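You operate a simulated robot arm through the tools that you are given. There is no shell and no other tool.

You run a simulated robot arm. Do the job below in one go: nothing can be reset, and whatever is moved stays where it is left.

TASK
Build up the small lamp: cream sleeve, black socket, white ring, DAY bulb.
Fine: on the base on the green felt pad; socket and ring lie in the long yellow bin; the bulb is the large DAY one from the white rack; socket, ring and bulb are turned home; the base, the other socket, the other sleeves and rings, the rack's other bulbs and the gold lamp's bulb stay.

Only the result counts: the job must be done as asked and must still hold three seconds after the hand-in. Knocking over, shifting, dropping, spilling or breaking anything else fails it.

THE ROBOT
A 6-joint arm with a two-finger gripper, fixed in place. Base frame: the origin is at the foot of the arm, x ahead of it, y to its left, z up. Lengths are in mm, angles in degrees, forces in N, time in s.
Its first joint turns from -166.0 to 166.0 degrees. Payload 2.45 kg.
The TCP is the grasp point between the finger pads, 20 mm short of the fingertips. In the tool frame z runs along the fingers and y along their closing line. Largest opening 140 mm; the body of the gripper starts 168 mm behind the TCP.
Orientation is that of the tool frame in the base frame, as a unit quaternion [w, x, y, z]. With the fingers straight down and closing along the base's y, the tool's x points along the base's -x, its y along +y and its z along -z.

THE INTERFACE
- The arm moves only by the tool servo_tool. Its argument "plan" is one flat list of numbers, 7 for each row, row after row: the shift along the base's x, y, z in units of 20 mm (1.0 is 20 mm), then the turn, a rotation vector about the base's x, y, z in units of 8 degrees (1.0 is 8 degrees), then the finger opening in mm, from 0 to 140. In form: [dx, dy, dz, rx, ry, rz, gripper, dx, dy, dz, rx, ry, rz, gripper, ...]. A call has 1 to 20 rows; each row shifts and turns the commanded pose from where the row before left it. A call with a number of a shift or a turn outside -1 to 1 is refused whole. Each row takes 0.2 s and may step no farther than 50 mm and 8.6 degrees from the row before; otherwise, or with a gripper value out of range, the whole call is refused. Where a pose cannot be reached the arm comes as near as it can. A force on the tool above 90 N (or 10 N above the force at the start of the call, whichever is more), or a blocked arm, ends the call early, and 0.2 s more pass. Each finger travels about 45 mm/s and halts on what it meets, pressing with about 30 N; the grip force reading is that of the motor and also rises with nothing between the fingers. The clock runs only during rows and for 0.2 s after the last one: add rows that do not move to give the fingers time. The reply holds the time, the measured pose of the TCP, the force on the tool along the base axes, the opening and the grip force, in the units named above and with some noise, with the torque about the TCP (base axes, N m) and any sound that the robot's microphone picked up.
- Cameras (640 x 400 px; columns grow to the right, rows downward): "scene" is fixed at [48.4, 499, 1623.7]; the picture's right is [-0.60, -0.80, 0.00], its down [-0.37, 0.27, -0.89] and it looks along [0.71, -0.53, -0.46] (base axes); focal length 350 px, centre (320, 200). "wrist" rides on the gripper at [78, 11, -209] in the tool frame; the picture's right is [-0.14, 0.99, 0.00], its down [-0.92, -0.13, -0.37] and it looks along [-0.36, -0.05, 0.93] (tool axes); focal length 280 px, centre (320, 200). There is no depth. A picture from a camera that has moved, and an enlarged one, comes with that camera's place and axes in the base frame and with its lens.
- capture(camera): a new picture of that camera. No time passes.
- inspect(camera, box): a new picture of the part [left, top, right, bottom] of that camera's present view, enlarged. No time passes.
- close_job(): hands the job in; it is judged then, once.

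Nothing tells you positions but the pictures and the camera data. Unless the task says otherwise, let go and move clear before handing in.

The tools are called as name(argument=value, ...) on one line, values as JSON. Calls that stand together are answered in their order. servo_tool: Moves the arm, as the interface text tells. Its arguments: {"type":"object","properties":{"plan":{"type":"array","items":{"type":"number"}}},"required":["plan"]} The other tools are called the same way: capture (camera) takes a picture; inspect (camera, box) takes an enlarged picture of a part of a camera's view; close_job () hands the job in.

At the start:

```text
time_s: 0.0
position: [816.2, 30.5, 1235.6]
tcp_rot: [0.0, 0.0, 1.0, 0.001]
wrist_force: [0.7, -0.3, -0.5]
moment: [-0.02, -0.01, -0.02]
grip_width: 140.1
gripper_force: 0.0
```

scene: 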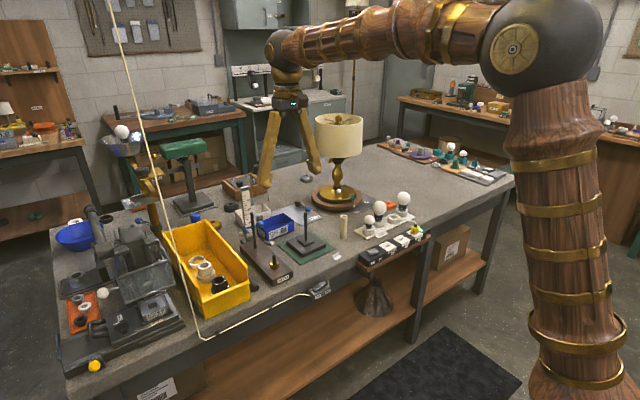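
wrist: 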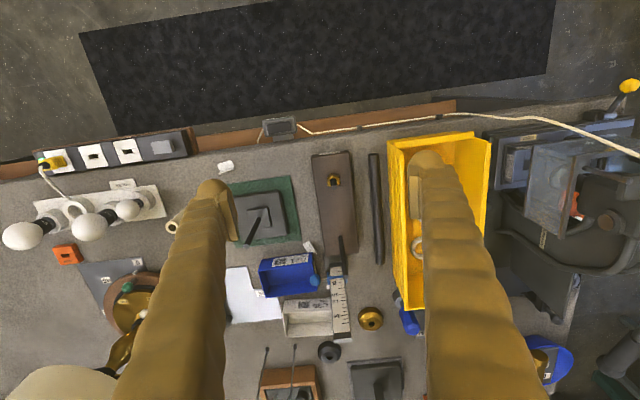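

I see a bench with a yellow bin, a green felt pad carrying a lamp base with a stem, a rack with white bulbs and a gold lamp. I'll look closer at each before moving.

inspect(camera="scene", box=[230, 170, 350, 290])

inspect(camera="scene", box=[160, 210, 260, 320])

inspect(camera="scene", box=[320, 180, 440, 270])

inspect(camera="wrist", box=[0, 120, 220, 280])

inspect(camera="wrist", box=[220, 130, 400, 370])

inspect(camera="scene", box=[40, 200, 200, 380])

```text
3.33 times, centred on (290, 230) of scene
camera zoom: at [48.4, 499.0, 1623.7], right [-0.6, -0.8, 0.0], down [-0.37, 0.27, -0.89], along [0.71, -0.53, -0.46], focal length 1168 px, centre (420, 100)
```

zoom: 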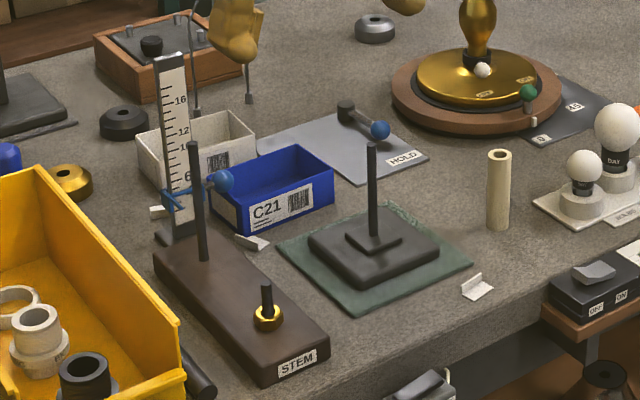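

```text
3.64 times, centred on (210, 265) of scene
camera zoom: at [48.4, 499.0, 1623.7], right [-0.6, -0.8, 0.0], down [-0.37, 0.27, -0.89], along [0.71, -0.53, -0.46], focal length 1275 px, centre (720, -36)
```

zoom: 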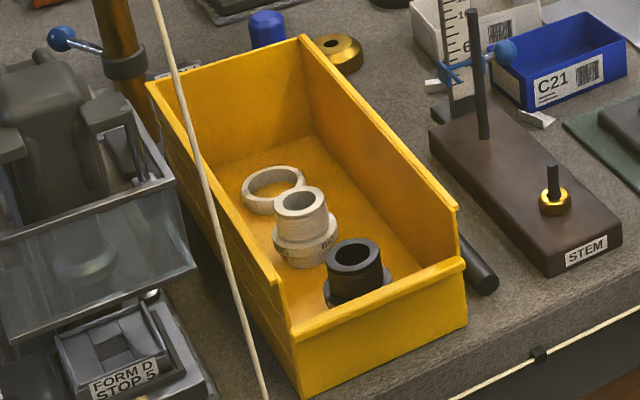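

```text
4.44 times, centred on (380, 225) of scene
camera zoom: at [48.4, 499.0, 1623.7], right [-0.6, -0.8, 0.0], down [-0.37, 0.27, -0.89], along [0.71, -0.53, -0.46], focal length 1558 px, centre (53, 89)
```

zoom: 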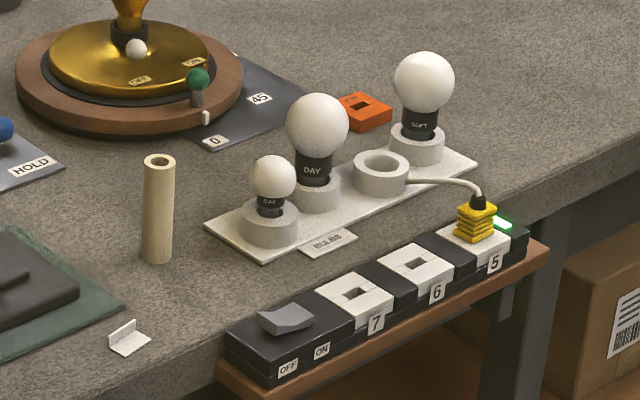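

```text
2.50 times, centred on (110, 200) of wrist
camera zoom: at [740.0, 42.1, 1445.2], right [0.14, 0.99, 0.0], down [0.92, -0.13, 0.37], along [0.36, -0.05, -0.93], focal length 701 px, centre (845, 200)
```

zoom: 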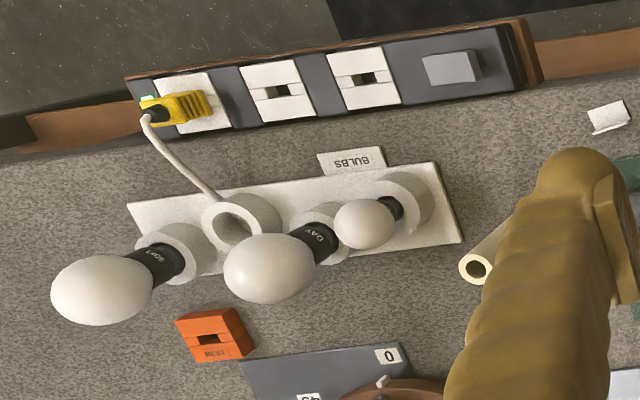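

```text
1.67 times, centred on (310, 250) of wrist
camera zoom: at [740.0, 42.1, 1445.2], right [0.14, 0.99, 0.0], down [0.92, -0.13, 0.37], along [0.36, -0.05, -0.93], focal length 467 px, centre (337, 117)
```

zoom: 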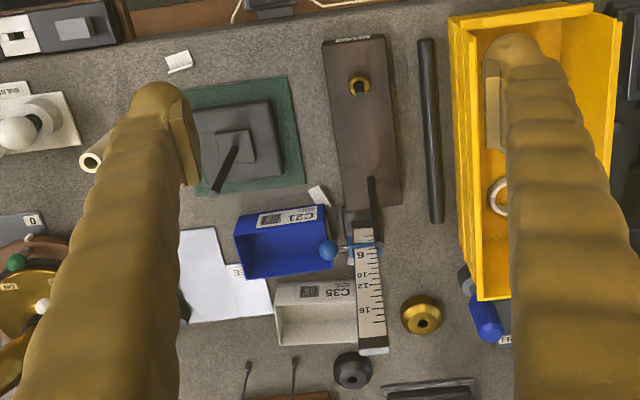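

```text
2.22 times, centred on (120, 290) of scene
camera zoom: at [48.4, 499.0, 1623.7], right [-0.6, -0.8, 0.0], down [-0.37, 0.27, -0.89], along [0.71, -0.53, -0.46], focal length 779 px, centre (764, 0)
```

zoom: 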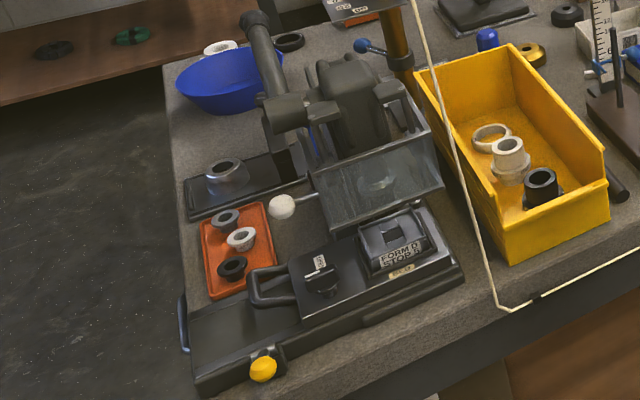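

The sleeve stands by the rack near (968,-313), the post on the green pad is near (996,-140), and the bin items are near (950,230). A cord hangs near (835,335). I'll move toward the bin to look more closely.

servo_tool(plan=[-0.3, 1, -1, 0, 0, 0, 140, -0.3, 1, -1, 0, 0, 0, 140, -0.3, 1, -1, 0, 0, 0, 140, -0.3, 1, -1, 0, 0, 0, 140, -0.3, 1, -1, 0, 0, 0, 140, -0.3, 1, -0.5, 0, 0, 0, 140, 0, 0, 0, 0, 0, 0, 140])

capture(camera="wrist")

capture(camera="scene")

```text
time_s: 1.6
position: [781.2, 150.5, 1125.7]
tcp_rot: [0.0, 0.0, 1.0, 0.0]
wrist_force: [0.1, 0.9, -0.4]
moment: [-0.01, 0.01, 0.01]
grip_width: 139.9
gripper_force: 0.0
```

```text
taken
camera wrist: at [704.5, 161.9, 1334.9], right [0.14, 0.99, 0.0], down [0.92, -0.13, 0.37], along [0.36, -0.05, -0.93], focal length 280 px, centre (320, 200)
```

wrist: 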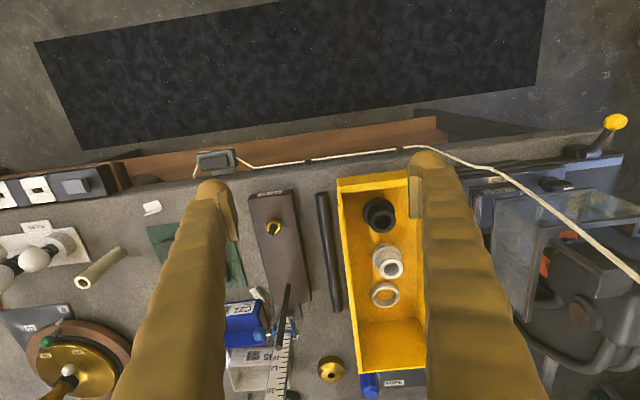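

```text
taken
```

scene: 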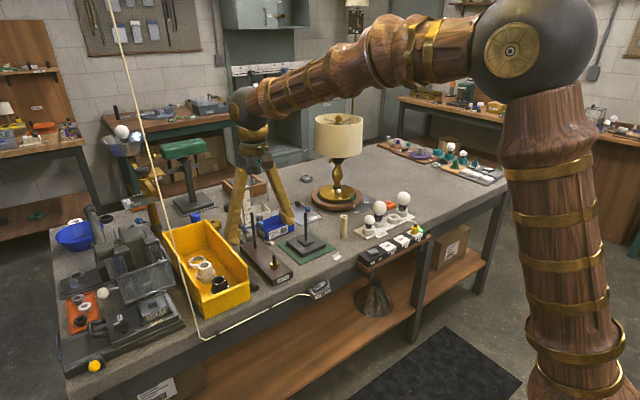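

The reach looks fine so far. I'll zoom in on the bin and the post.

inspect(camera="wrist", box=[310, 150, 450, 380])

inspect(camera="wrist", box=[0, 170, 180, 300])

inspect(camera="wrist", box=[220, 170, 350, 400])

inspect(camera="wrist", box=[440, 100, 640, 400])

inspect(camera="scene", box=[180, 240, 240, 320])

```text
1.74 times, centred on (380, 265) of wrist
camera zoom: at [704.5, 161.9, 1334.9], right [0.14, 0.99, 0.0], down [0.92, -0.13, 0.37], along [0.36, -0.05, -0.93], focal length 488 px, centre (216, 87)
```

zoom: 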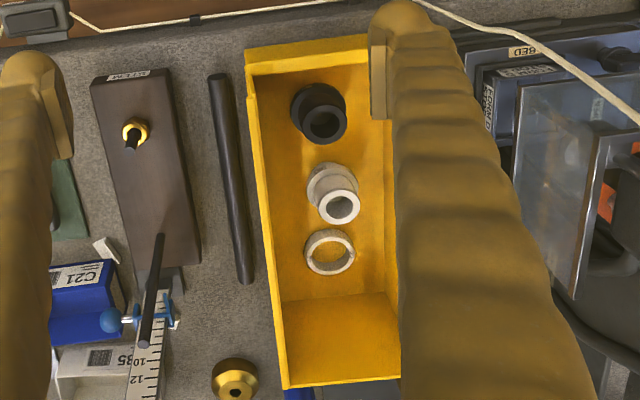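

```text
3.08 times, centred on (90, 235) of wrist
camera zoom: at [704.5, 161.9, 1334.9], right [0.14, 0.99, 0.0], down [0.92, -0.13, 0.37], along [0.36, -0.05, -0.93], focal length 863 px, centre (1028, 92)
```

zoom: 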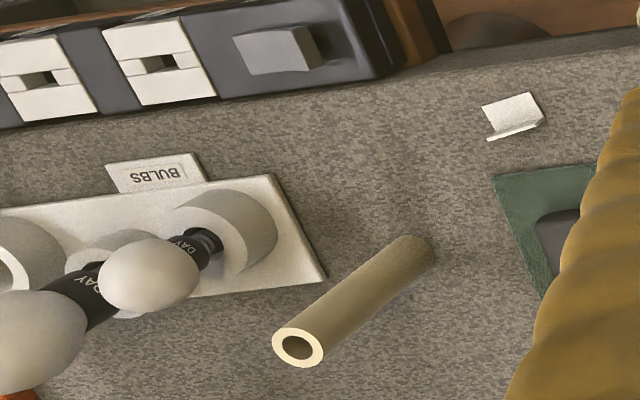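

```text
1.74 times, centred on (285, 285) of wrist
camera zoom: at [704.5, 161.9, 1334.9], right [0.14, 0.99, 0.0], down [0.92, -0.13, 0.37], along [0.36, -0.05, -0.93], focal length 488 px, centre (381, 52)
```

zoom: 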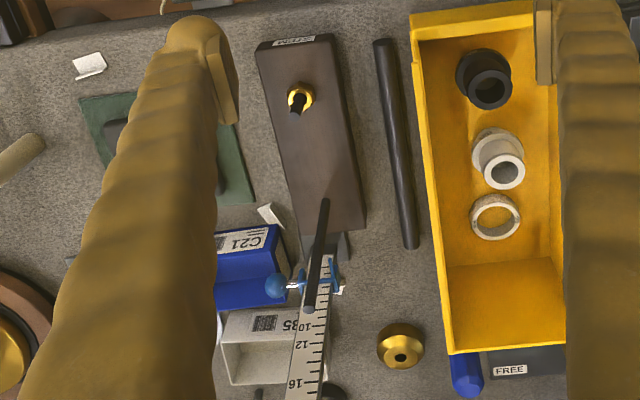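

```text
1.33 times, centred on (540, 250) of wrist
camera zoom: at [704.5, 161.9, 1334.9], right [0.14, 0.99, 0.0], down [0.92, -0.13, 0.37], along [0.36, -0.05, -0.93], focal length 374 px, centre (27, 133)
```

zoom: 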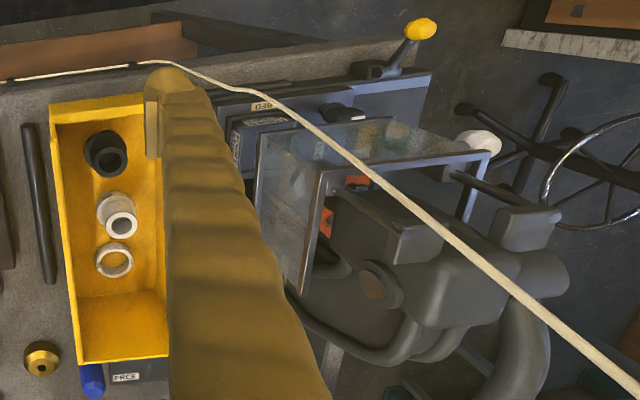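

```text
5.00 times, centred on (210, 280) of scene
camera zoom: at [48.4, 499.0, 1623.7], right [-0.6, -0.8, 0.0], down [-0.37, 0.27, -0.89], along [0.71, -0.53, -0.46], focal length 1753 px, centre (870, -200)
```

zoom: 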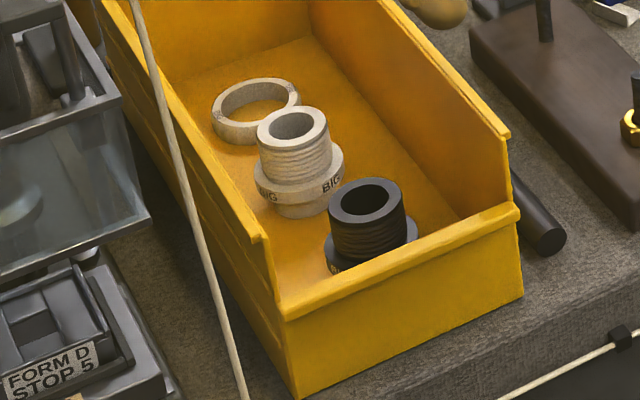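

The bench top works out at z≈830 and the sleeve top at about (957,-293,932). Next I'll move over to the pad and the sleeve.

servo_tool(plan=[0, -1, 1, 0, 0, 0, 140, 0, -1, 1, 0, 0, 0, 140, 0.3, -1, 0, 0, 0, 0, 140, 0.3, -1, 0, 0, 0, 0, 140, 0.3, -1, 0, 0, 0, 0, 140, 0.3, -1, 0, 0, 0, 0, 140, 0.3, -1, 0, 0, 0, 0, 140, 0.3, -1, 0, 0, 0, 0, 140, 0.3, -1, 0, 0, 0, 0, 140, 0.3, -1, 0, 0, 0, 0, 140, 0.3, -1, 0, 0, 0, 0, 140, 0.3, -1, 0, 0, 0, 0, 140, 0.3, -1, 0, 0, 0, 0, 140, 0.2, -1, 0, 0, 0, 0, 140, 0, -1, 0, 0, 0, 0, 140, 0, -1, 0, 0, 0, 0, 140, 0, -1, 0, 0, 0, 0, 140, 0, 0, 0, 0, 0, 0, 140])

capture(camera="wrist")

inspect(camera="wrist", box=[240, 150, 440, 300])

inspect(camera="wrist", box=[0, 130, 240, 330])

```text
time_s: 5.4
position: [851.4, -189.6, 1164.2]
tcp_rot: [0.0, 0.0, 1.0, 0.0]
wrist_force: [0.5, -0.3, 0.7]
moment: [0.0, 0.01, 0.0]
grip_width: 140.0
gripper_force: 0.0
```

```text
taken
camera wrist: at [774.8, -178.4, 1374.9], right [0.14, 0.99, 0.0], down [0.92, -0.13, 0.37], along [0.37, -0.05, -0.93], focal length 280 px, centre (320, 200)
```

wrist: 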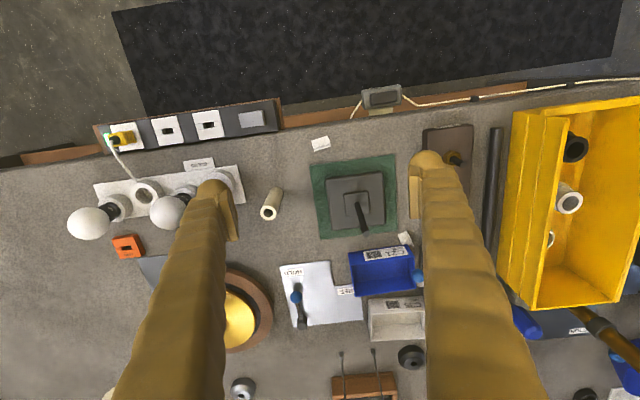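

```text
2.67 times, centred on (340, 225) of wrist
camera zoom: at [774.8, -178.4, 1374.9], right [0.14, 0.99, 0.0], down [0.92, -0.13, 0.37], along [0.37, -0.05, -0.93], focal length 748 px, centre (267, 133)
```

zoom: 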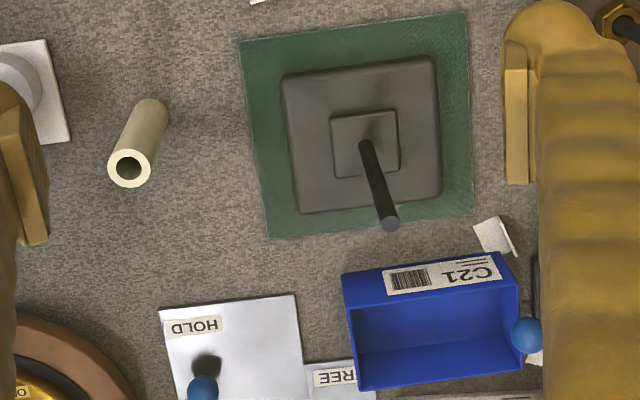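

```text
2.00 times, centred on (120, 230) of wrist
camera zoom: at [774.8, -178.4, 1374.9], right [0.14, 0.99, 0.0], down [0.92, -0.13, 0.37], along [0.37, -0.05, -0.93], focal length 561 px, centre (720, 140)
```

zoom: 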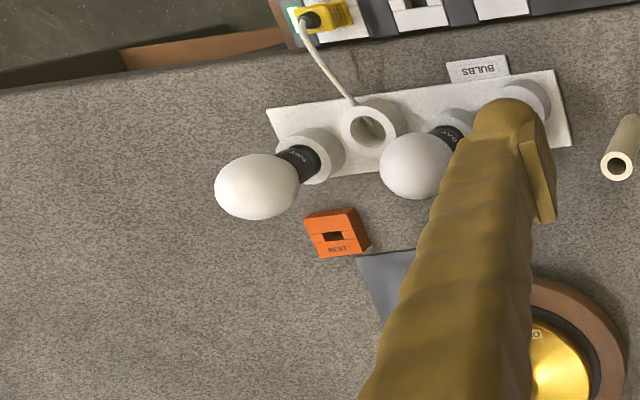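

The sleeve is at about (959,-294) with its top at 932, and the post is at (994.5,-135.5) with its top at about 981. I'll move above the sleeve and check the reach there.

servo_tool(plan=[0.9, -0.87, 0, 0, 0, 0, 100, 0.9, -0.87, 0, 0, 0, 0, 90, 0.9, -0.87, -1, 0, 0, 0, 80, 0.9, -0.87, -1, 0, 0, 0, 80, 0.9, -0.87, -1, 0, 0, 0, 80, 0.9, -0.87, -1, 0, 0, 0, 80, 0, 0, -1, 0, 0, 0, 80, 0, 0, -1, 0, 0, 0, 80, 0, 0, 0, 0, 0, 0, 80, 0, 0, 0, 0, 0, 0, 80])

capture(camera="wrist")

capture(camera="scene")

```text
time_s: 7.6
position: [959.8, -293.5, 1046.2]
tcp_rot: [0.0, 0.0, 1.0, 0.001]
wrist_force: [0.7, -0.5, -1.1]
moment: [0.01, 0.03, 0.0]
grip_width: 79.9
gripper_force: 0.0
```

```text
taken
camera wrist: at [882.9, -282.7, 1255.6], right [0.14, 0.99, 0.0], down [0.92, -0.13, 0.37], along [0.36, -0.05, -0.93], focal length 280 px, centre (320, 200)
```

wrist: 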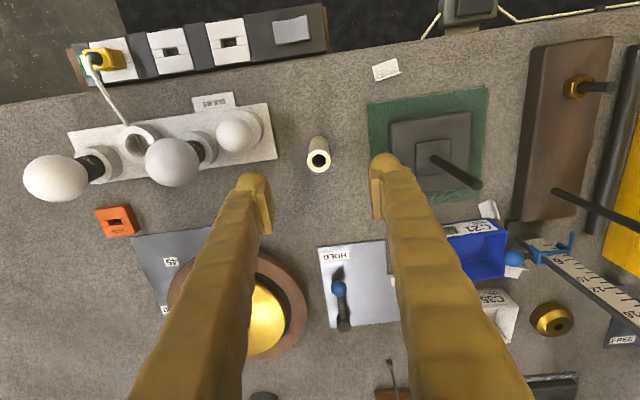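

```text
taken
```

scene: 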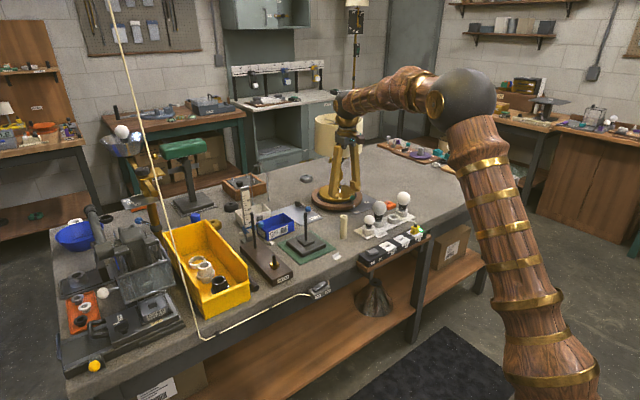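

inspect(camera="wrist", box=[280, 110, 360, 190])

inspect(camera="wrist", box=[360, 80, 510, 210])

inspect(camera="wrist", box=[10, 90, 290, 240])

```text
5.00 times, centred on (320, 150) of wrist
camera zoom: at [882.9, -282.7, 1255.6], right [0.14, 0.99, 0.0], down [0.92, -0.13, 0.37], along [0.36, -0.05, -0.93], focal length 1402 px, centre (320, 450)
```

zoom: 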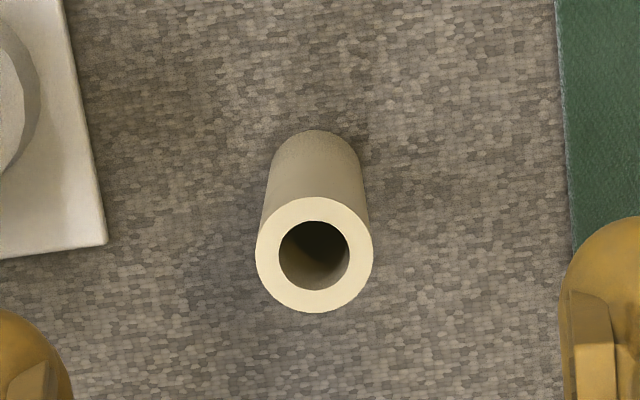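

```text
3.08 times, centred on (435, 145) of wrist
camera zoom: at [882.9, -282.7, 1255.6], right [0.14, 0.99, 0.0], down [0.92, -0.13, 0.37], along [0.36, -0.05, -0.93], focal length 863 px, centre (-34, 369)
```

zoom: 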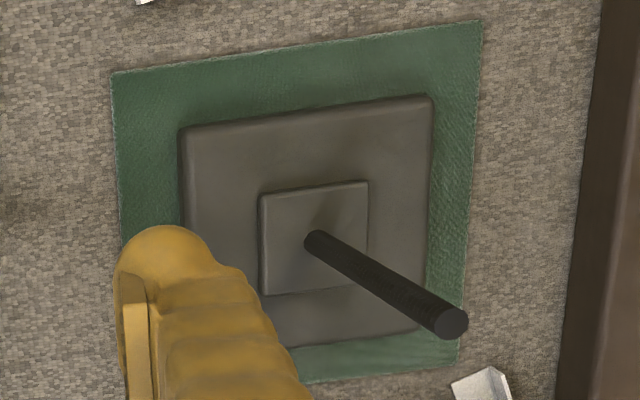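

```text
2.29 times, centred on (150, 165) of wrist
camera zoom: at [882.9, -282.7, 1255.6], right [0.14, 0.99, 0.0], down [0.92, -0.13, 0.37], along [0.36, -0.05, -0.93], focal length 641 px, centre (709, 280)
```

zoom: 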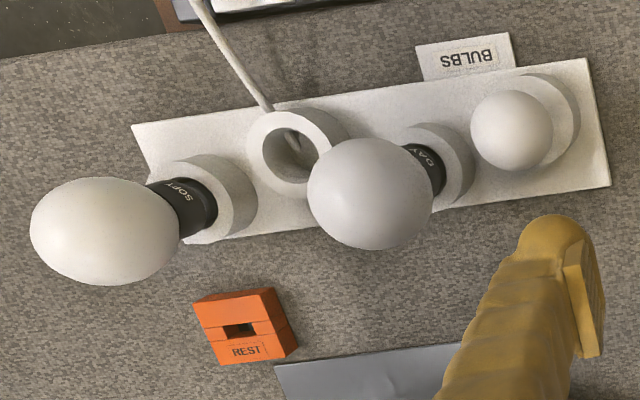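

The sleeve is at (960,-295), and its 17 mm bore is generous for the 11 mm post. I'll descend with the fingers around it.

servo_tool(plan=[0, -0.07, -1, 0, 0, 0, 60, 0, 0, -1, 0, 0, 0, 60, 0, 0, -1, 0, 0, 0, 60, 0, 0, -1, 0, 0, 0, 60, 0, 0, -1, 0, 0, 0, 60, 0, 0, -1, 0, 0, 0, 60, 0, 0, -1, 0, 0, 0, 60, 0, 0, -0.5, 0, 0, 0, 60, 0, 0, 0, 0, 0, 0, 60, 0, 0, 0, 0, 0, 0, 60])

capture(camera="wrist")

capture(camera="scene")

```text
time_s: 9.8
position: [960.1, -295.0, 895.1]
tcp_rot: [-0.001, 0.0, 1.0, 0.0]
wrist_force: [0.0, -0.5, -0.4]
moment: [-0.01, 0.02, 0.01]
grip_width: 60.3
gripper_force: 0.0
```

```text
taken
camera wrist: at [883.0, -284.4, 1105.3], right [0.14, 0.99, 0.0], down [0.92, -0.13, 0.37], along [0.36, -0.05, -0.93], focal length 280 px, centre (320, 200)
```

wrist: 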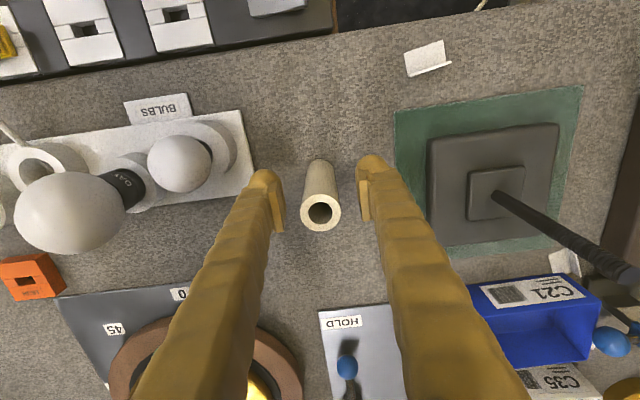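

```text
taken
```

scene: 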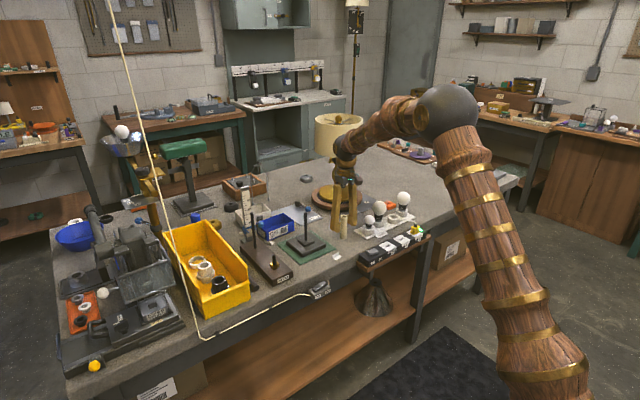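

The sleeve is centred between the fingers, so I'll grip it and lift slightly.

servo_tool(plan=[0, 0, 0, 0, 0, 0, 20, 0, 0, 0, 0, 0, 0, 20, 0, 0, 0, 0, 0, 0, 20, 0, 0, 0, 0, 0, 0, 20, 0, 0, 0.25, 0, 0, 0, 20, 0, 0, 0.5, 0, 0, 0, 20, 0, 0, 0, 0, 0, 0, 20])

capture(camera="wrist")

```text
time_s: 11.4
position: [959.6, -295.8, 909.4]
tcp_rot: [0.001, 0.001, 1.0, 0.0]
wrist_force: [-1.0, -0.8, -0.9]
moment: [0.0, -0.04, -0.04]
grip_width: 22.8
gripper_force: 30.0
```

```text
taken
camera wrist: at [883.5, -284.1, 1120.3], right [0.14, 0.99, 0.0], down [0.92, -0.13, 0.37], along [0.36, -0.05, -0.93], focal length 280 px, centre (320, 200)
```

wrist: 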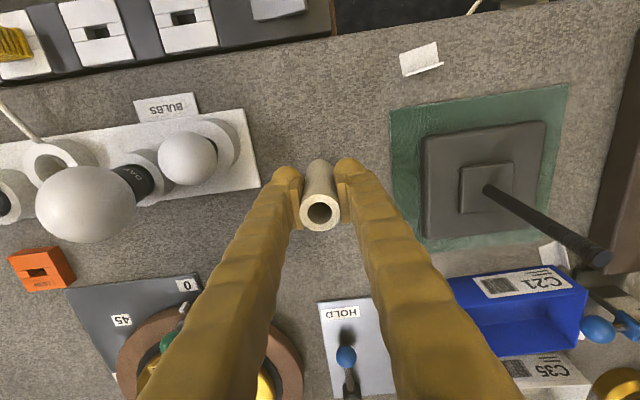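

The sleeve is held, so I'll lift it above the post height and check how it sits in the grip.

servo_tool(plan=[0, 0, 1, 0, 0, 0, 20, 0, 0, 1, 0, 0, 0, 20, 0, 0, 1, 0, 0, 0, 20, 0, 0, 1, 0, 0, 0, 20, 0, 0, 1, 0, 0, 0, 20, 0, 0, 1, 0, 0, 0, 20, 0, 0, 1, 0, 0, 0, 20, 0, 0, 1, 0, 0, 0, 20, 0, 0.5, 0.5, 0, 0, 0, 20, 0.25, 1, 0, 0, 0, 0, 20, 0.25, 1, 0, 0, 0, 0, 20, 0.25, 1, 0, 0, 0, 0, 20, 0.25, 1, 0, 0, 0, 0, 20, 0.25, 1, 0, 0, 0, 0, 20, 0.25, 1, 0, 0, 0, 0, 20, 0.25, 0.9, 0, 0, 0, 0, 20, 0, 0, 0, 0, 0, 0, 20, 0, 0, 0, 0, 0, 0, 20])

capture(camera="wrist")

inspect(camera="wrist", box=[260, 130, 380, 230])

inspect(camera="scene", box=[260, 150, 360, 280])

```text
time_s: 15.2
position: [991.9, -147.5, 1080.4]
tcp_rot: [-0.001, -0.001, 1.0, 0.0]
wrist_force: [0.4, 0.2, -1.1]
moment: [0.02, 0.02, -0.01]
grip_width: 23.0
gripper_force: 30.5
```

```text
taken
camera wrist: at [916.3, -136.2, 1290.5], right [0.14, 0.99, 0.0], down [0.92, -0.13, 0.37], along [0.36, -0.05, -0.93], focal length 280 px, centre (320, 200)
```

wrist: 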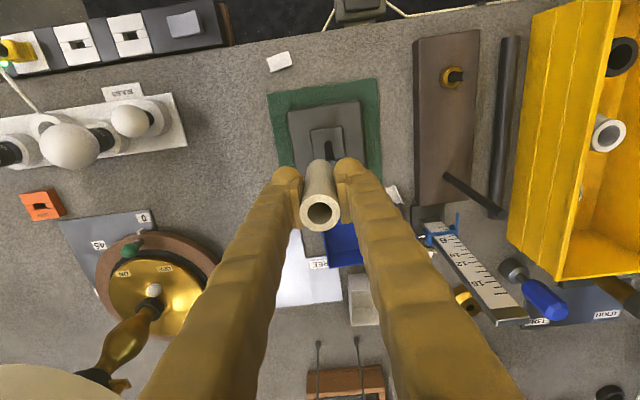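

```text
4.00 times, centred on (320, 180) of wrist
camera zoom: at [916.3, -136.2, 1290.5], right [0.14, 0.99, 0.0], down [0.92, -0.13, 0.37], along [0.36, -0.05, -0.93], focal length 1122 px, centre (320, 280)
```

zoom: 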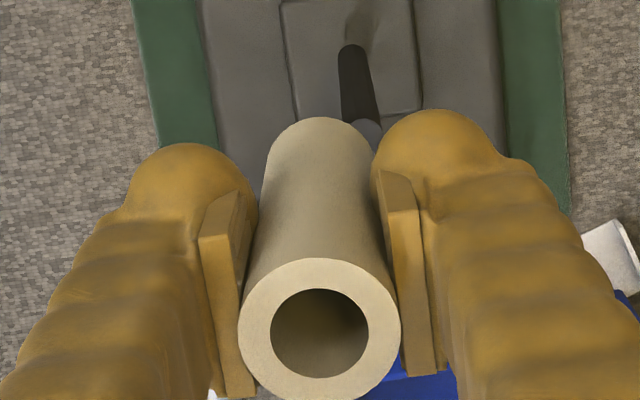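

```text
3.08 times, centred on (310, 215) of scene
camera zoom: at [48.4, 499.0, 1623.7], right [-0.6, -0.8, 0.0], down [-0.37, 0.27, -0.89], along [0.71, -0.53, -0.46], focal length 1078 px, centre (351, 154)
```

zoom: 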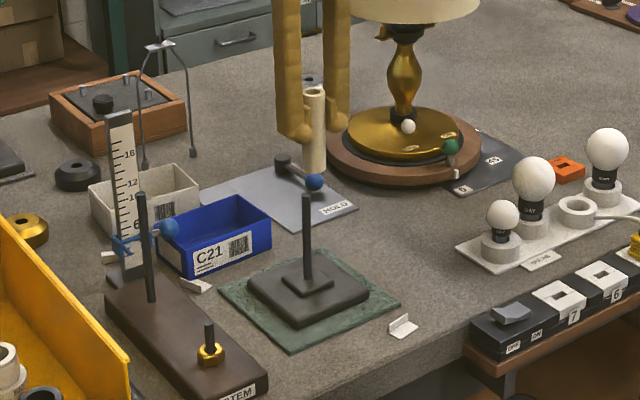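

The sleeve sits right on the TCP axis. I'll align it over the post at (995.3,-134.9).

servo_tool(plan=[0.08, 0.32, 0, 0, 0, 0, 20, 0.08, 0.31, 0, 0, 0, 0, 20, 0, 0, 0, 0, 0, 0, 20, 0, 0, 0, 0, 0, 0, 20])

inspect(camera="wrist", box=[260, 130, 380, 230])

inspect(camera="scene", box=[280, 160, 340, 260])

```text
time_s: 16.2
position: [996.2, -135.3, 1080.5]
tcp_rot: [0.0, 0.0, 1.0, 0.0]
wrist_force: [-0.6, -0.3, -0.6]
moment: [0.02, -0.02, -0.04]
grip_width: 22.9
gripper_force: 30.2
```

```text
4.00 times, centred on (320, 180) of wrist
camera zoom: at [919.9, -123.8, 1290.0], right [0.14, 0.99, 0.0], down [0.92, -0.13, 0.37], along [0.36, -0.05, -0.93], focal length 1122 px, centre (320, 280)
```

zoom: 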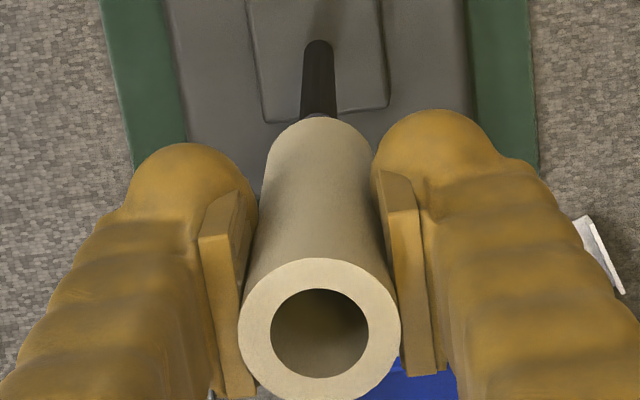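

```text
4.00 times, centred on (310, 210) of scene
camera zoom: at [48.4, 499.0, 1623.7], right [-0.6, -0.8, 0.0], down [-0.37, 0.27, -0.89], along [0.71, -0.53, -0.46], focal length 1402 px, centre (360, 160)
```

zoom: 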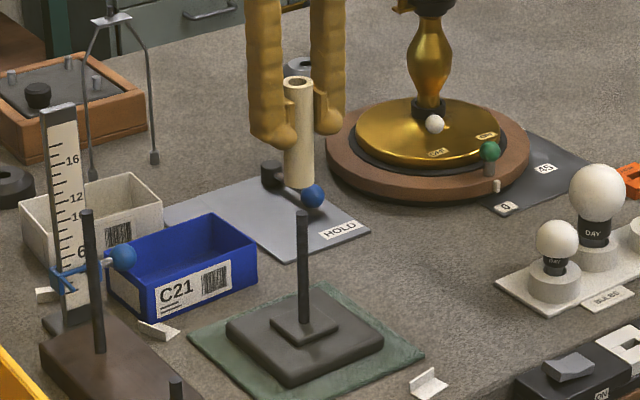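

It's nearly aligned. I'll shift about 1 mm toward -x and start down over the post.

servo_tool(plan=[-0.06, 0, 0, 0, 0, 0, 20, 0, 0, -0.5, 0, 0, 0, 20, 0, 0, -0.5, 0, 0, 0, 20, 0, 0, -0.4, 0, 0, 0, 20, 0, 0, 0, 0, 0, 0, 20])

inspect(camera="wrist", box=[260, 130, 380, 230])

inspect(camera="scene", box=[280, 160, 340, 260])

```text
time_s: 17.4
position: [998.2, -134.6, 1052.0]
tcp_rot: [0.0, 0.001, 1.0, 0.0]
wrist_force: [0.4, 0.2, -0.3]
moment: [0.0, -0.04, 0.01]
grip_width: 22.7
gripper_force: 30.2
```

```text
4.00 times, centred on (320, 180) of wrist
camera zoom: at [919.6, -123.6, 1261.7], right [0.14, 0.99, 0.0], down [0.92, -0.13, 0.37], along [0.37, -0.05, -0.93], focal length 1122 px, centre (320, 280)
```

zoom: 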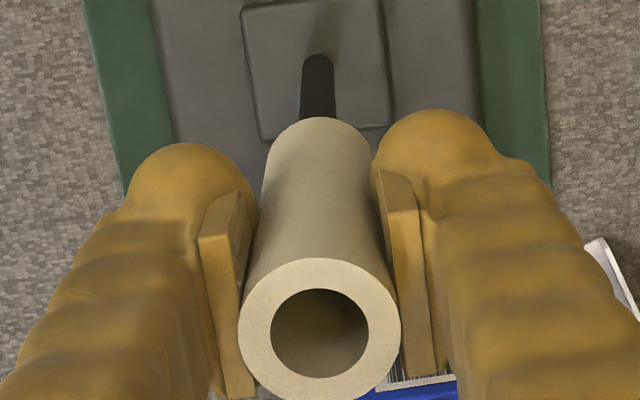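

```text
4.00 times, centred on (310, 210) of scene
camera zoom: at [48.4, 499.0, 1623.7], right [-0.6, -0.8, 0.0], down [-0.37, 0.27, -0.89], along [0.71, -0.53, -0.46], focal length 1402 px, centre (360, 160)
```

zoom: 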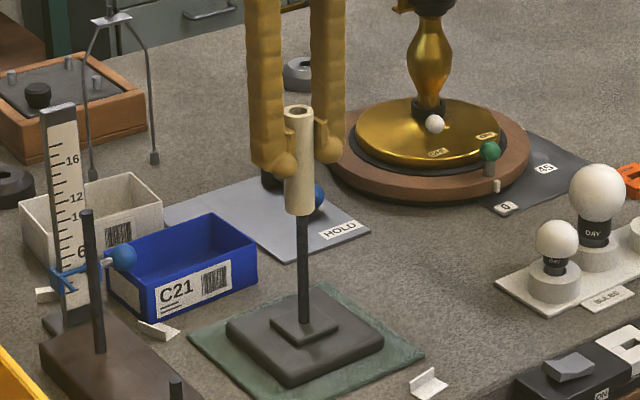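

inspect(camera="scene", box=[295, 180, 315, 245])

inspect(camera="wrist", box=[300, 130, 340, 170])

```text
6.15 times, centred on (305, 212) of scene
camera zoom: at [48.4, 499.0, 1623.7], right [-0.6, -0.8, 0.0], down [-0.37, 0.27, -0.89], along [0.71, -0.53, -0.46], focal length 2157 px, centre (412, 123)
```

zoom: 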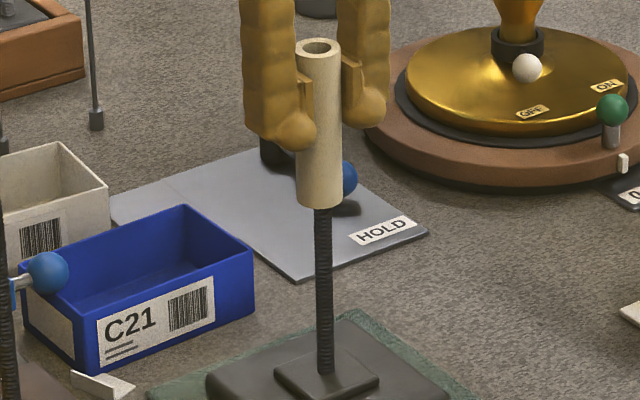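

```text
10.00 times, centred on (320, 150) of wrist
camera zoom: at [919.6, -123.6, 1261.7], right [0.14, 0.99, 0.0], down [0.92, -0.13, 0.37], along [0.37, -0.05, -0.93], focal length 2804 px, centre (320, 700)
```

zoom: 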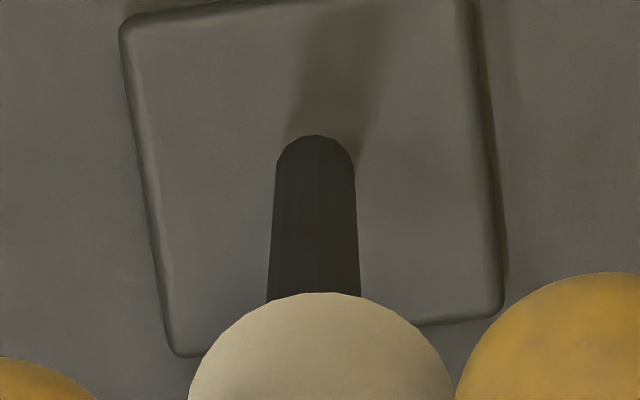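

The post sits about 2.6 mm toward -x from the sleeve axis. I'll correct for that, then descend.

servo_tool(plan=[-0.13, -0.02, 0, 0, 0, 0, 20, 0, 0, 0, 0, 0, 0, 20, 0, 0, -0.4, 0, 0, 0, 20, 0, 0, -0.4, 0, 0, 0, 20, 0, 0, 0, 0, 0, 0, 20])

inspect(camera="scene", box=[295, 180, 315, 245])

inspect(camera="wrist", box=[300, 130, 340, 170])

inspect(camera="wrist", box=[300, 190, 340, 230])

```text
time_s: 18.6
position: [993.7, -135.3, 1035.3]
tcp_rot: [0.001, 0.0, 1.0, 0.0]
wrist_force: [0.4, 1.6, 0.4]
moment: [-0.01, 0.0, 0.0]
grip_width: 22.9
gripper_force: 30.0
```

```text
6.15 times, centred on (305, 212) of scene
camera zoom: at [48.4, 499.0, 1623.7], right [-0.6, -0.8, 0.0], down [-0.37, 0.27, -0.89], along [0.71, -0.53, -0.46], focal length 2157 px, centre (412, 123)
```

zoom: 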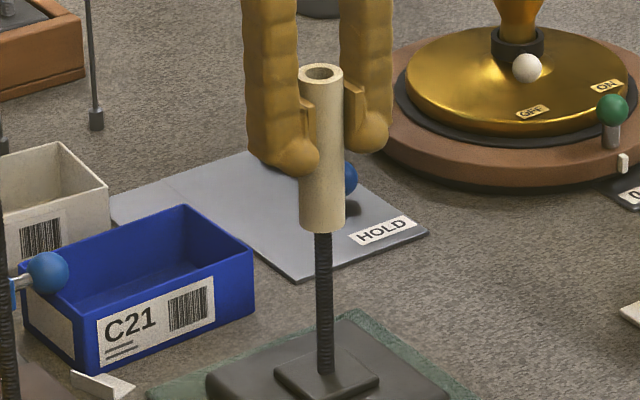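

```text
10.00 times, centred on (320, 150) of wrist
camera zoom: at [917.4, -123.6, 1245.9], right [0.14, 0.99, 0.0], down [0.92, -0.13, 0.37], along [0.36, -0.05, -0.93], focal length 2804 px, centre (320, 700)
```

zoom: 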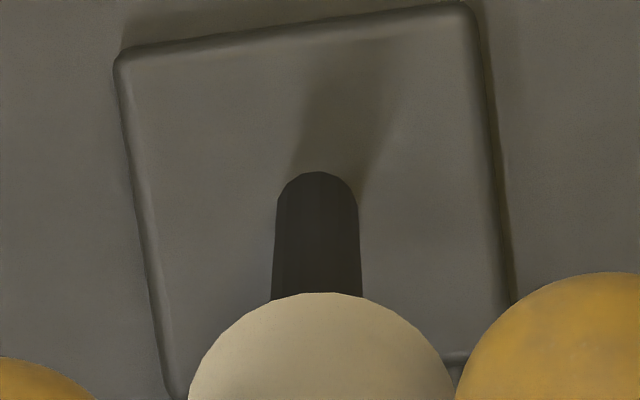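

```text
10.00 times, centred on (320, 210) of wrist
camera zoom: at [917.4, -123.6, 1245.9], right [0.14, 0.99, 0.0], down [0.92, -0.13, 0.37], along [0.36, -0.05, -0.93], focal length 2804 px, centre (320, 100)
```

zoom: 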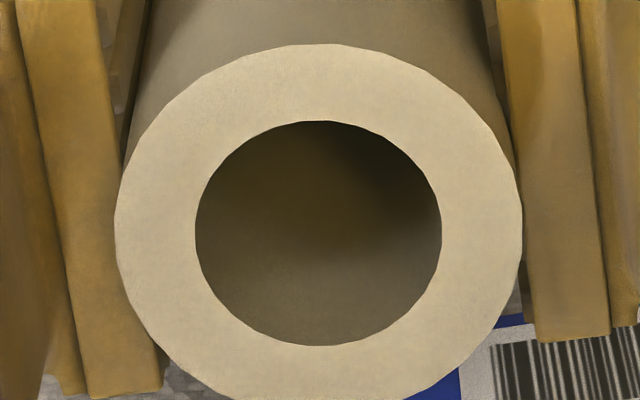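

It's centred and has already entered with no force. I'll lower it down to the base.

servo_tool(plan=[0, 0, -0.6, 0, 0, 0, 20, 0, 0, -0.6, 0, 0, 0, 20, 0, 0, -0.6, 0, 0, 0, 20, 0, 0, -0.6, 0, 0, 0, 20, 0, 0, -0.6, 0, 0, 0, 20, 0, 0, -0.6, 0, 0, 0, 20, 0, 0, -0.6, 0, 0, 0, 20, 0, 0, 0, 0, 0, 0, 20])

inspect(camera="scene", box=[295, 180, 315, 245])

inspect(camera="wrist", box=[260, 130, 380, 230])

```text
time_s: 20.4
position: [991.6, -133.8, 952.5]
tcp_rot: [0.0, 0.0, 1.0, 0.0]
wrist_force: [2.7, 0.1, -0.8]
moment: [-0.04, -0.08, 0.01]
grip_width: 23.1
gripper_force: 30.2
```

```text
6.15 times, centred on (305, 212) of scene
camera zoom: at [48.4, 499.0, 1623.7], right [-0.6, -0.8, 0.0], down [-0.37, 0.27, -0.89], along [0.71, -0.53, -0.46], focal length 2157 px, centre (412, 123)
```

zoom: 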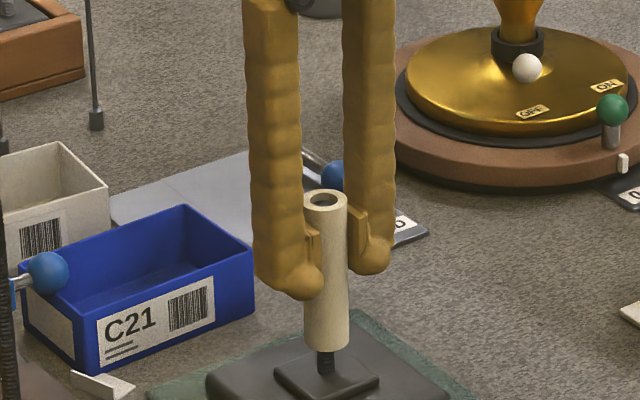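

```text
4.00 times, centred on (320, 180) of wrist
camera zoom: at [915.3, -123.5, 1162.1], right [0.14, 0.99, 0.0], down [0.92, -0.13, 0.37], along [0.37, -0.05, -0.93], focal length 1122 px, centre (320, 280)
```

zoom: 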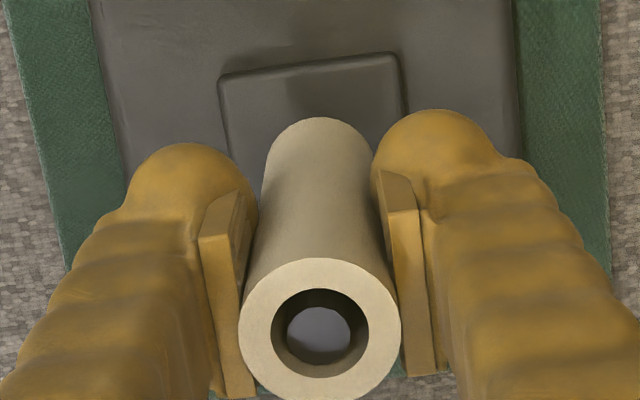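

About 17–20 mm remain, so I'll go down slowly to contact.

servo_tool(plan=[0.04, 0, -0.4, 0, 0, 0, 20, 0, 0, -0.3, 0, 0, 0, 20, 0, 0, -0.2, 0, 0, 0, 20, 0, 0, 0, 0, 0, 0, 20])

inspect(camera="scene", box=[295, 180, 315, 245])

inspect(camera="wrist", box=[300, 190, 340, 230])

```text
time_s: 21.4
position: [992.6, -135.1, 933.4]
tcp_rot: [0.0, 0.0, 1.0, 0.001]
wrist_force: [-0.5, -0.6, -0.8]
moment: [0.02, 0.0, 0.01]
grip_width: 23.0
gripper_force: 30.4
```

```text
6.15 times, centred on (305, 212) of scene
camera zoom: at [48.4, 499.0, 1623.7], right [-0.6, -0.8, 0.0], down [-0.37, 0.27, -0.89], along [0.71, -0.53, -0.46], focal length 2157 px, centre (412, 123)
```

zoom: 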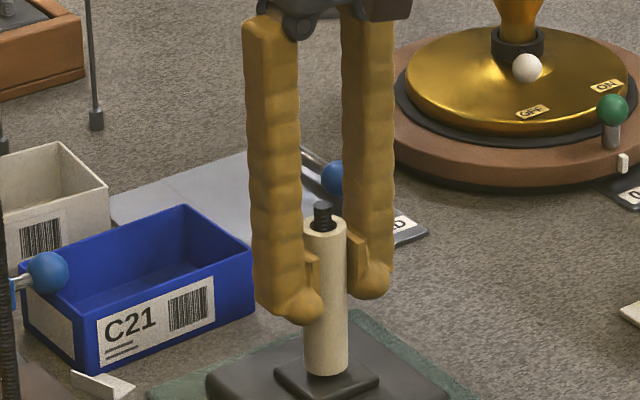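

```text
10.00 times, centred on (320, 210) of wrist
camera zoom: at [916.5, -123.3, 1143.9], right [0.14, 0.99, 0.0], down [0.92, -0.13, 0.37], along [0.36, -0.05, -0.93], focal length 2804 px, centre (320, 100)
```

zoom: 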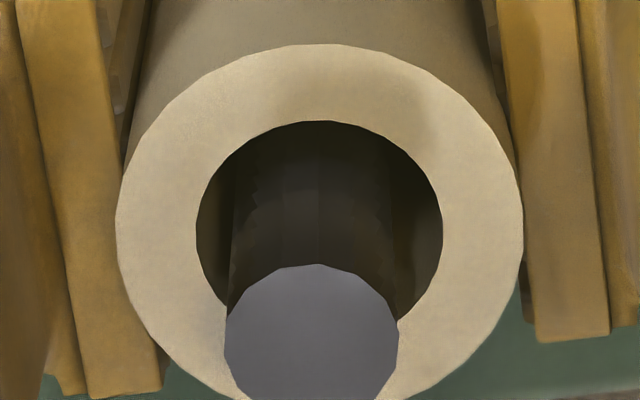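

servo_tool(plan=[0, 0, -0.1, 0, 0, 0, 20, 0, 0, -0.1, 0, 0, 0, 20, 0, 0, 0, 0, 0, 0, 20])

inspect(camera="scene", box=[295, 200, 315, 250])

```text
time_s: 22.2
position: [992.0, -134.5, 929.5]
tcp_rot: [-0.001, 0.0, 1.0, -0.001]
wrist_force: [-0.4, -0.2, -0.6]
moment: [0.0, 0.02, -0.02]
grip_width: 23.1
gripper_force: 29.7
```

```text
8.00 times, centred on (305, 225) of scene
camera zoom: at [48.4, 499.0, 1623.7], right [-0.6, -0.8, 0.0], down [-0.37, 0.27, -0.89], along [0.71, -0.53, -0.46], focal length 2804 px, centre (440, 0)
```

zoom: 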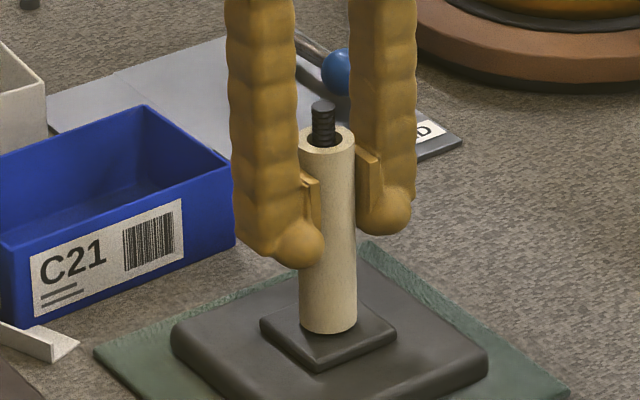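

servo_tool(plan=[0, 0, -0.1, 0, 0, 0, 20, 0, 0, 0, 0, 0, 0, 20])

servo_tool(plan=[0, 0, -0.08, 0, 0, 0, 20, 0, 0, 0, 0, 0, 0, 20])

```text
time_s: 22.8
position: [994.2, -133.8, 928.7]
tcp_rot: [0.0, -0.001, 1.0, 0.0]
wrist_force: [0.7, -0.1, -0.6]
moment: [-0.04, -0.01, 0.01]
grip_width: 23.4
gripper_force: 30.0
```

```text
time_s: 23.4
position: [994.6, -134.0, 928.7]
tcp_rot: [0.0, 0.0, 1.0, 0.0]
wrist_force: [-2.0, -0.1, 12.9]
moment: [-0.05, 0.18, 0.01]
grip_width: 23.1
gripper_force: 29.8
```

The sleeve is on the base. I'll release it, rise, and check.

servo_tool(plan=[0, 0, 0.05, 0, 0, 0, 26, 0, 0, 0, 0, 0, 0, 45, 0, 0, 0, 0, 0, 0, 60, 0, 0, 0, 0, 0, 0, 60, 0, 0, 1, 0, 0, 0, 60, 0, 0, 1, 0, 0, 0, 60, 0, 0, 1, 0, 0, 0, 60, 0, 0, 1, 0, 0, 0, 60, 0, 0, 1, 0, 0, 0, 60, 0, 0, 1, 0, 0, 0, 60, 0, 0, 1, 0, 0, 0, 60, 0, 0, 0, 0, 0, 0, 60])

capture(camera="wrist")

inspect(camera="wrist", box=[280, 120, 360, 200])

inspect(camera="scene", box=[295, 200, 315, 250])

```text
time_s: 26.0
position: [994.1, -135.7, 1068.3]
tcp_rot: [0.0, -0.001, 1.0, 0.0]
wrist_force: [-0.2, -0.4, -0.3]
moment: [0.01, 0.0, 0.0]
grip_width: 59.8
gripper_force: 0.0
```

```text
taken
camera wrist: at [917.4, -124.6, 1277.5], right [0.14, 0.99, 0.0], down [0.92, -0.13, 0.37], along [0.37, -0.05, -0.93], focal length 280 px, centre (320, 200)
```

wrist: 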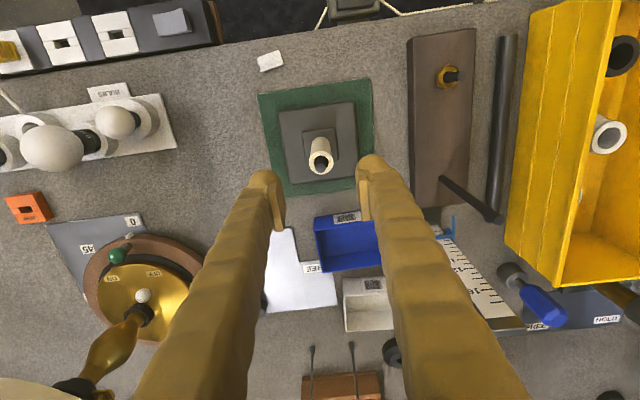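

```text
5.00 times, centred on (320, 160) of wrist
camera zoom: at [917.4, -124.6, 1277.5], right [0.14, 0.99, 0.0], down [0.92, -0.13, 0.37], along [0.37, -0.05, -0.93], focal length 1402 px, centre (320, 400)
```

zoom: 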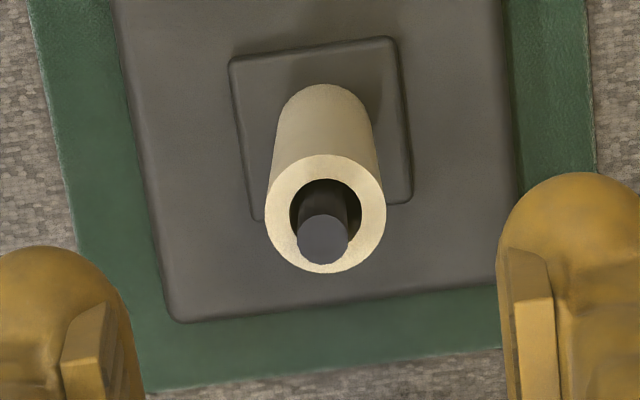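

```text
8.00 times, centred on (305, 225) of scene
camera zoom: at [48.4, 499.0, 1623.7], right [-0.6, -0.8, 0.0], down [-0.37, 0.27, -0.89], along [0.71, -0.53, -0.46], focal length 2804 px, centre (440, 0)
```

zoom: 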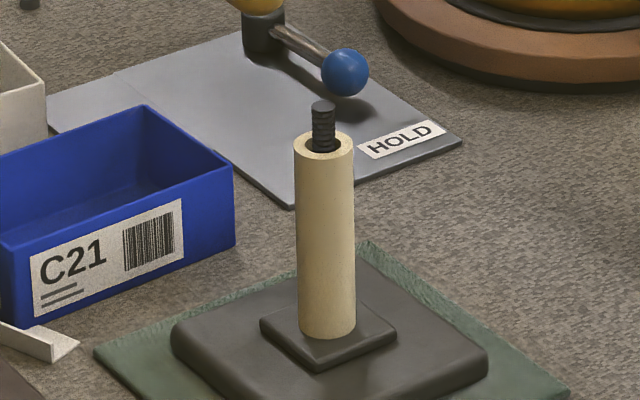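

The sleeve is seated over the post. Now I'll travel to the bin to look at the black socket from above.

servo_tool(plan=[-0.4, 1, 0.5, 0, 0, 0, 100, -0.4, 1, 0.5, 0, 0, 0, 100, -0.4, 1, 0.5, 0, 0, 0, 100, -0.4, 1, 0, 0, 0, 0, 100, -0.4, 1, 0, 0, 0, 0, 100, -0.4, 1, 0, 0, 0, 0, 100, -0.4, 1, 0, 0, 0, 0, 100, -0.4, 1, 0, 0, 0, 0, 100, -0.4, 1, 0, 0, 0, 0, 100, -0.4, 1, 0, 0, 0, 0, 100, -0.4, 1, 0, 0, 0, 0, 100, -0.4, 1, 0, 0, 0, 0, 100, -0.4, 1, 0, 0, 0, 0, 100, -0.4, 1, 0, 0, 0, 0, 100, 0, 1, 0, 0, 0, 0, 100, 0, 1, 0, 0, 0, 0, 100, 0, 0, 0, 0, 0, 0, 100, 0, 0, 0, 0, 0, 0, 100])

capture(camera="wrist")

inspect(camera="wrist", box=[300, 60, 480, 240])

```text
time_s: 29.8
position: [882.6, 185.1, 1098.0]
tcp_rot: [0.0, 0.0, 1.0, 0.0]
wrist_force: [0.0, 0.1, -0.4]
moment: [0.01, 0.01, -0.01]
grip_width: 100.2
gripper_force: 0.1
```

```text
taken
camera wrist: at [805.0, 196.7, 1307.1], right [0.14, 0.99, 0.0], down [0.92, -0.13, 0.37], along [0.37, -0.05, -0.93], focal length 280 px, centre (320, 200)
```

wrist: 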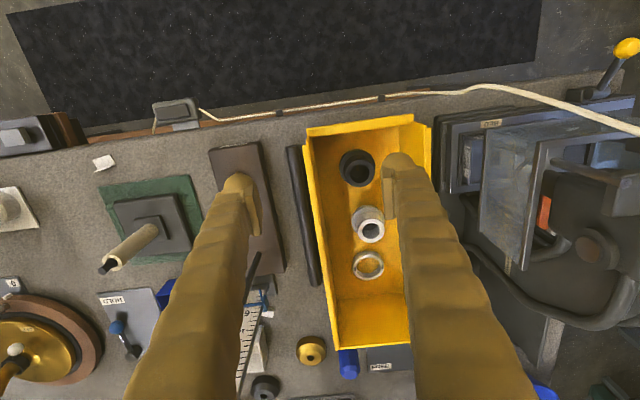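

```text
2.22 times, centred on (390, 150) of wrist
camera zoom: at [805.0, 196.7, 1307.1], right [0.14, 0.99, 0.0], down [0.92, -0.13, 0.37], along [0.37, -0.05, -0.93], focal length 623 px, centre (164, 311)
```

zoom: 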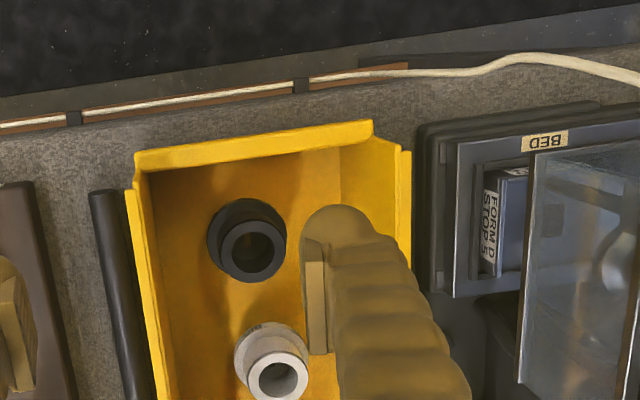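

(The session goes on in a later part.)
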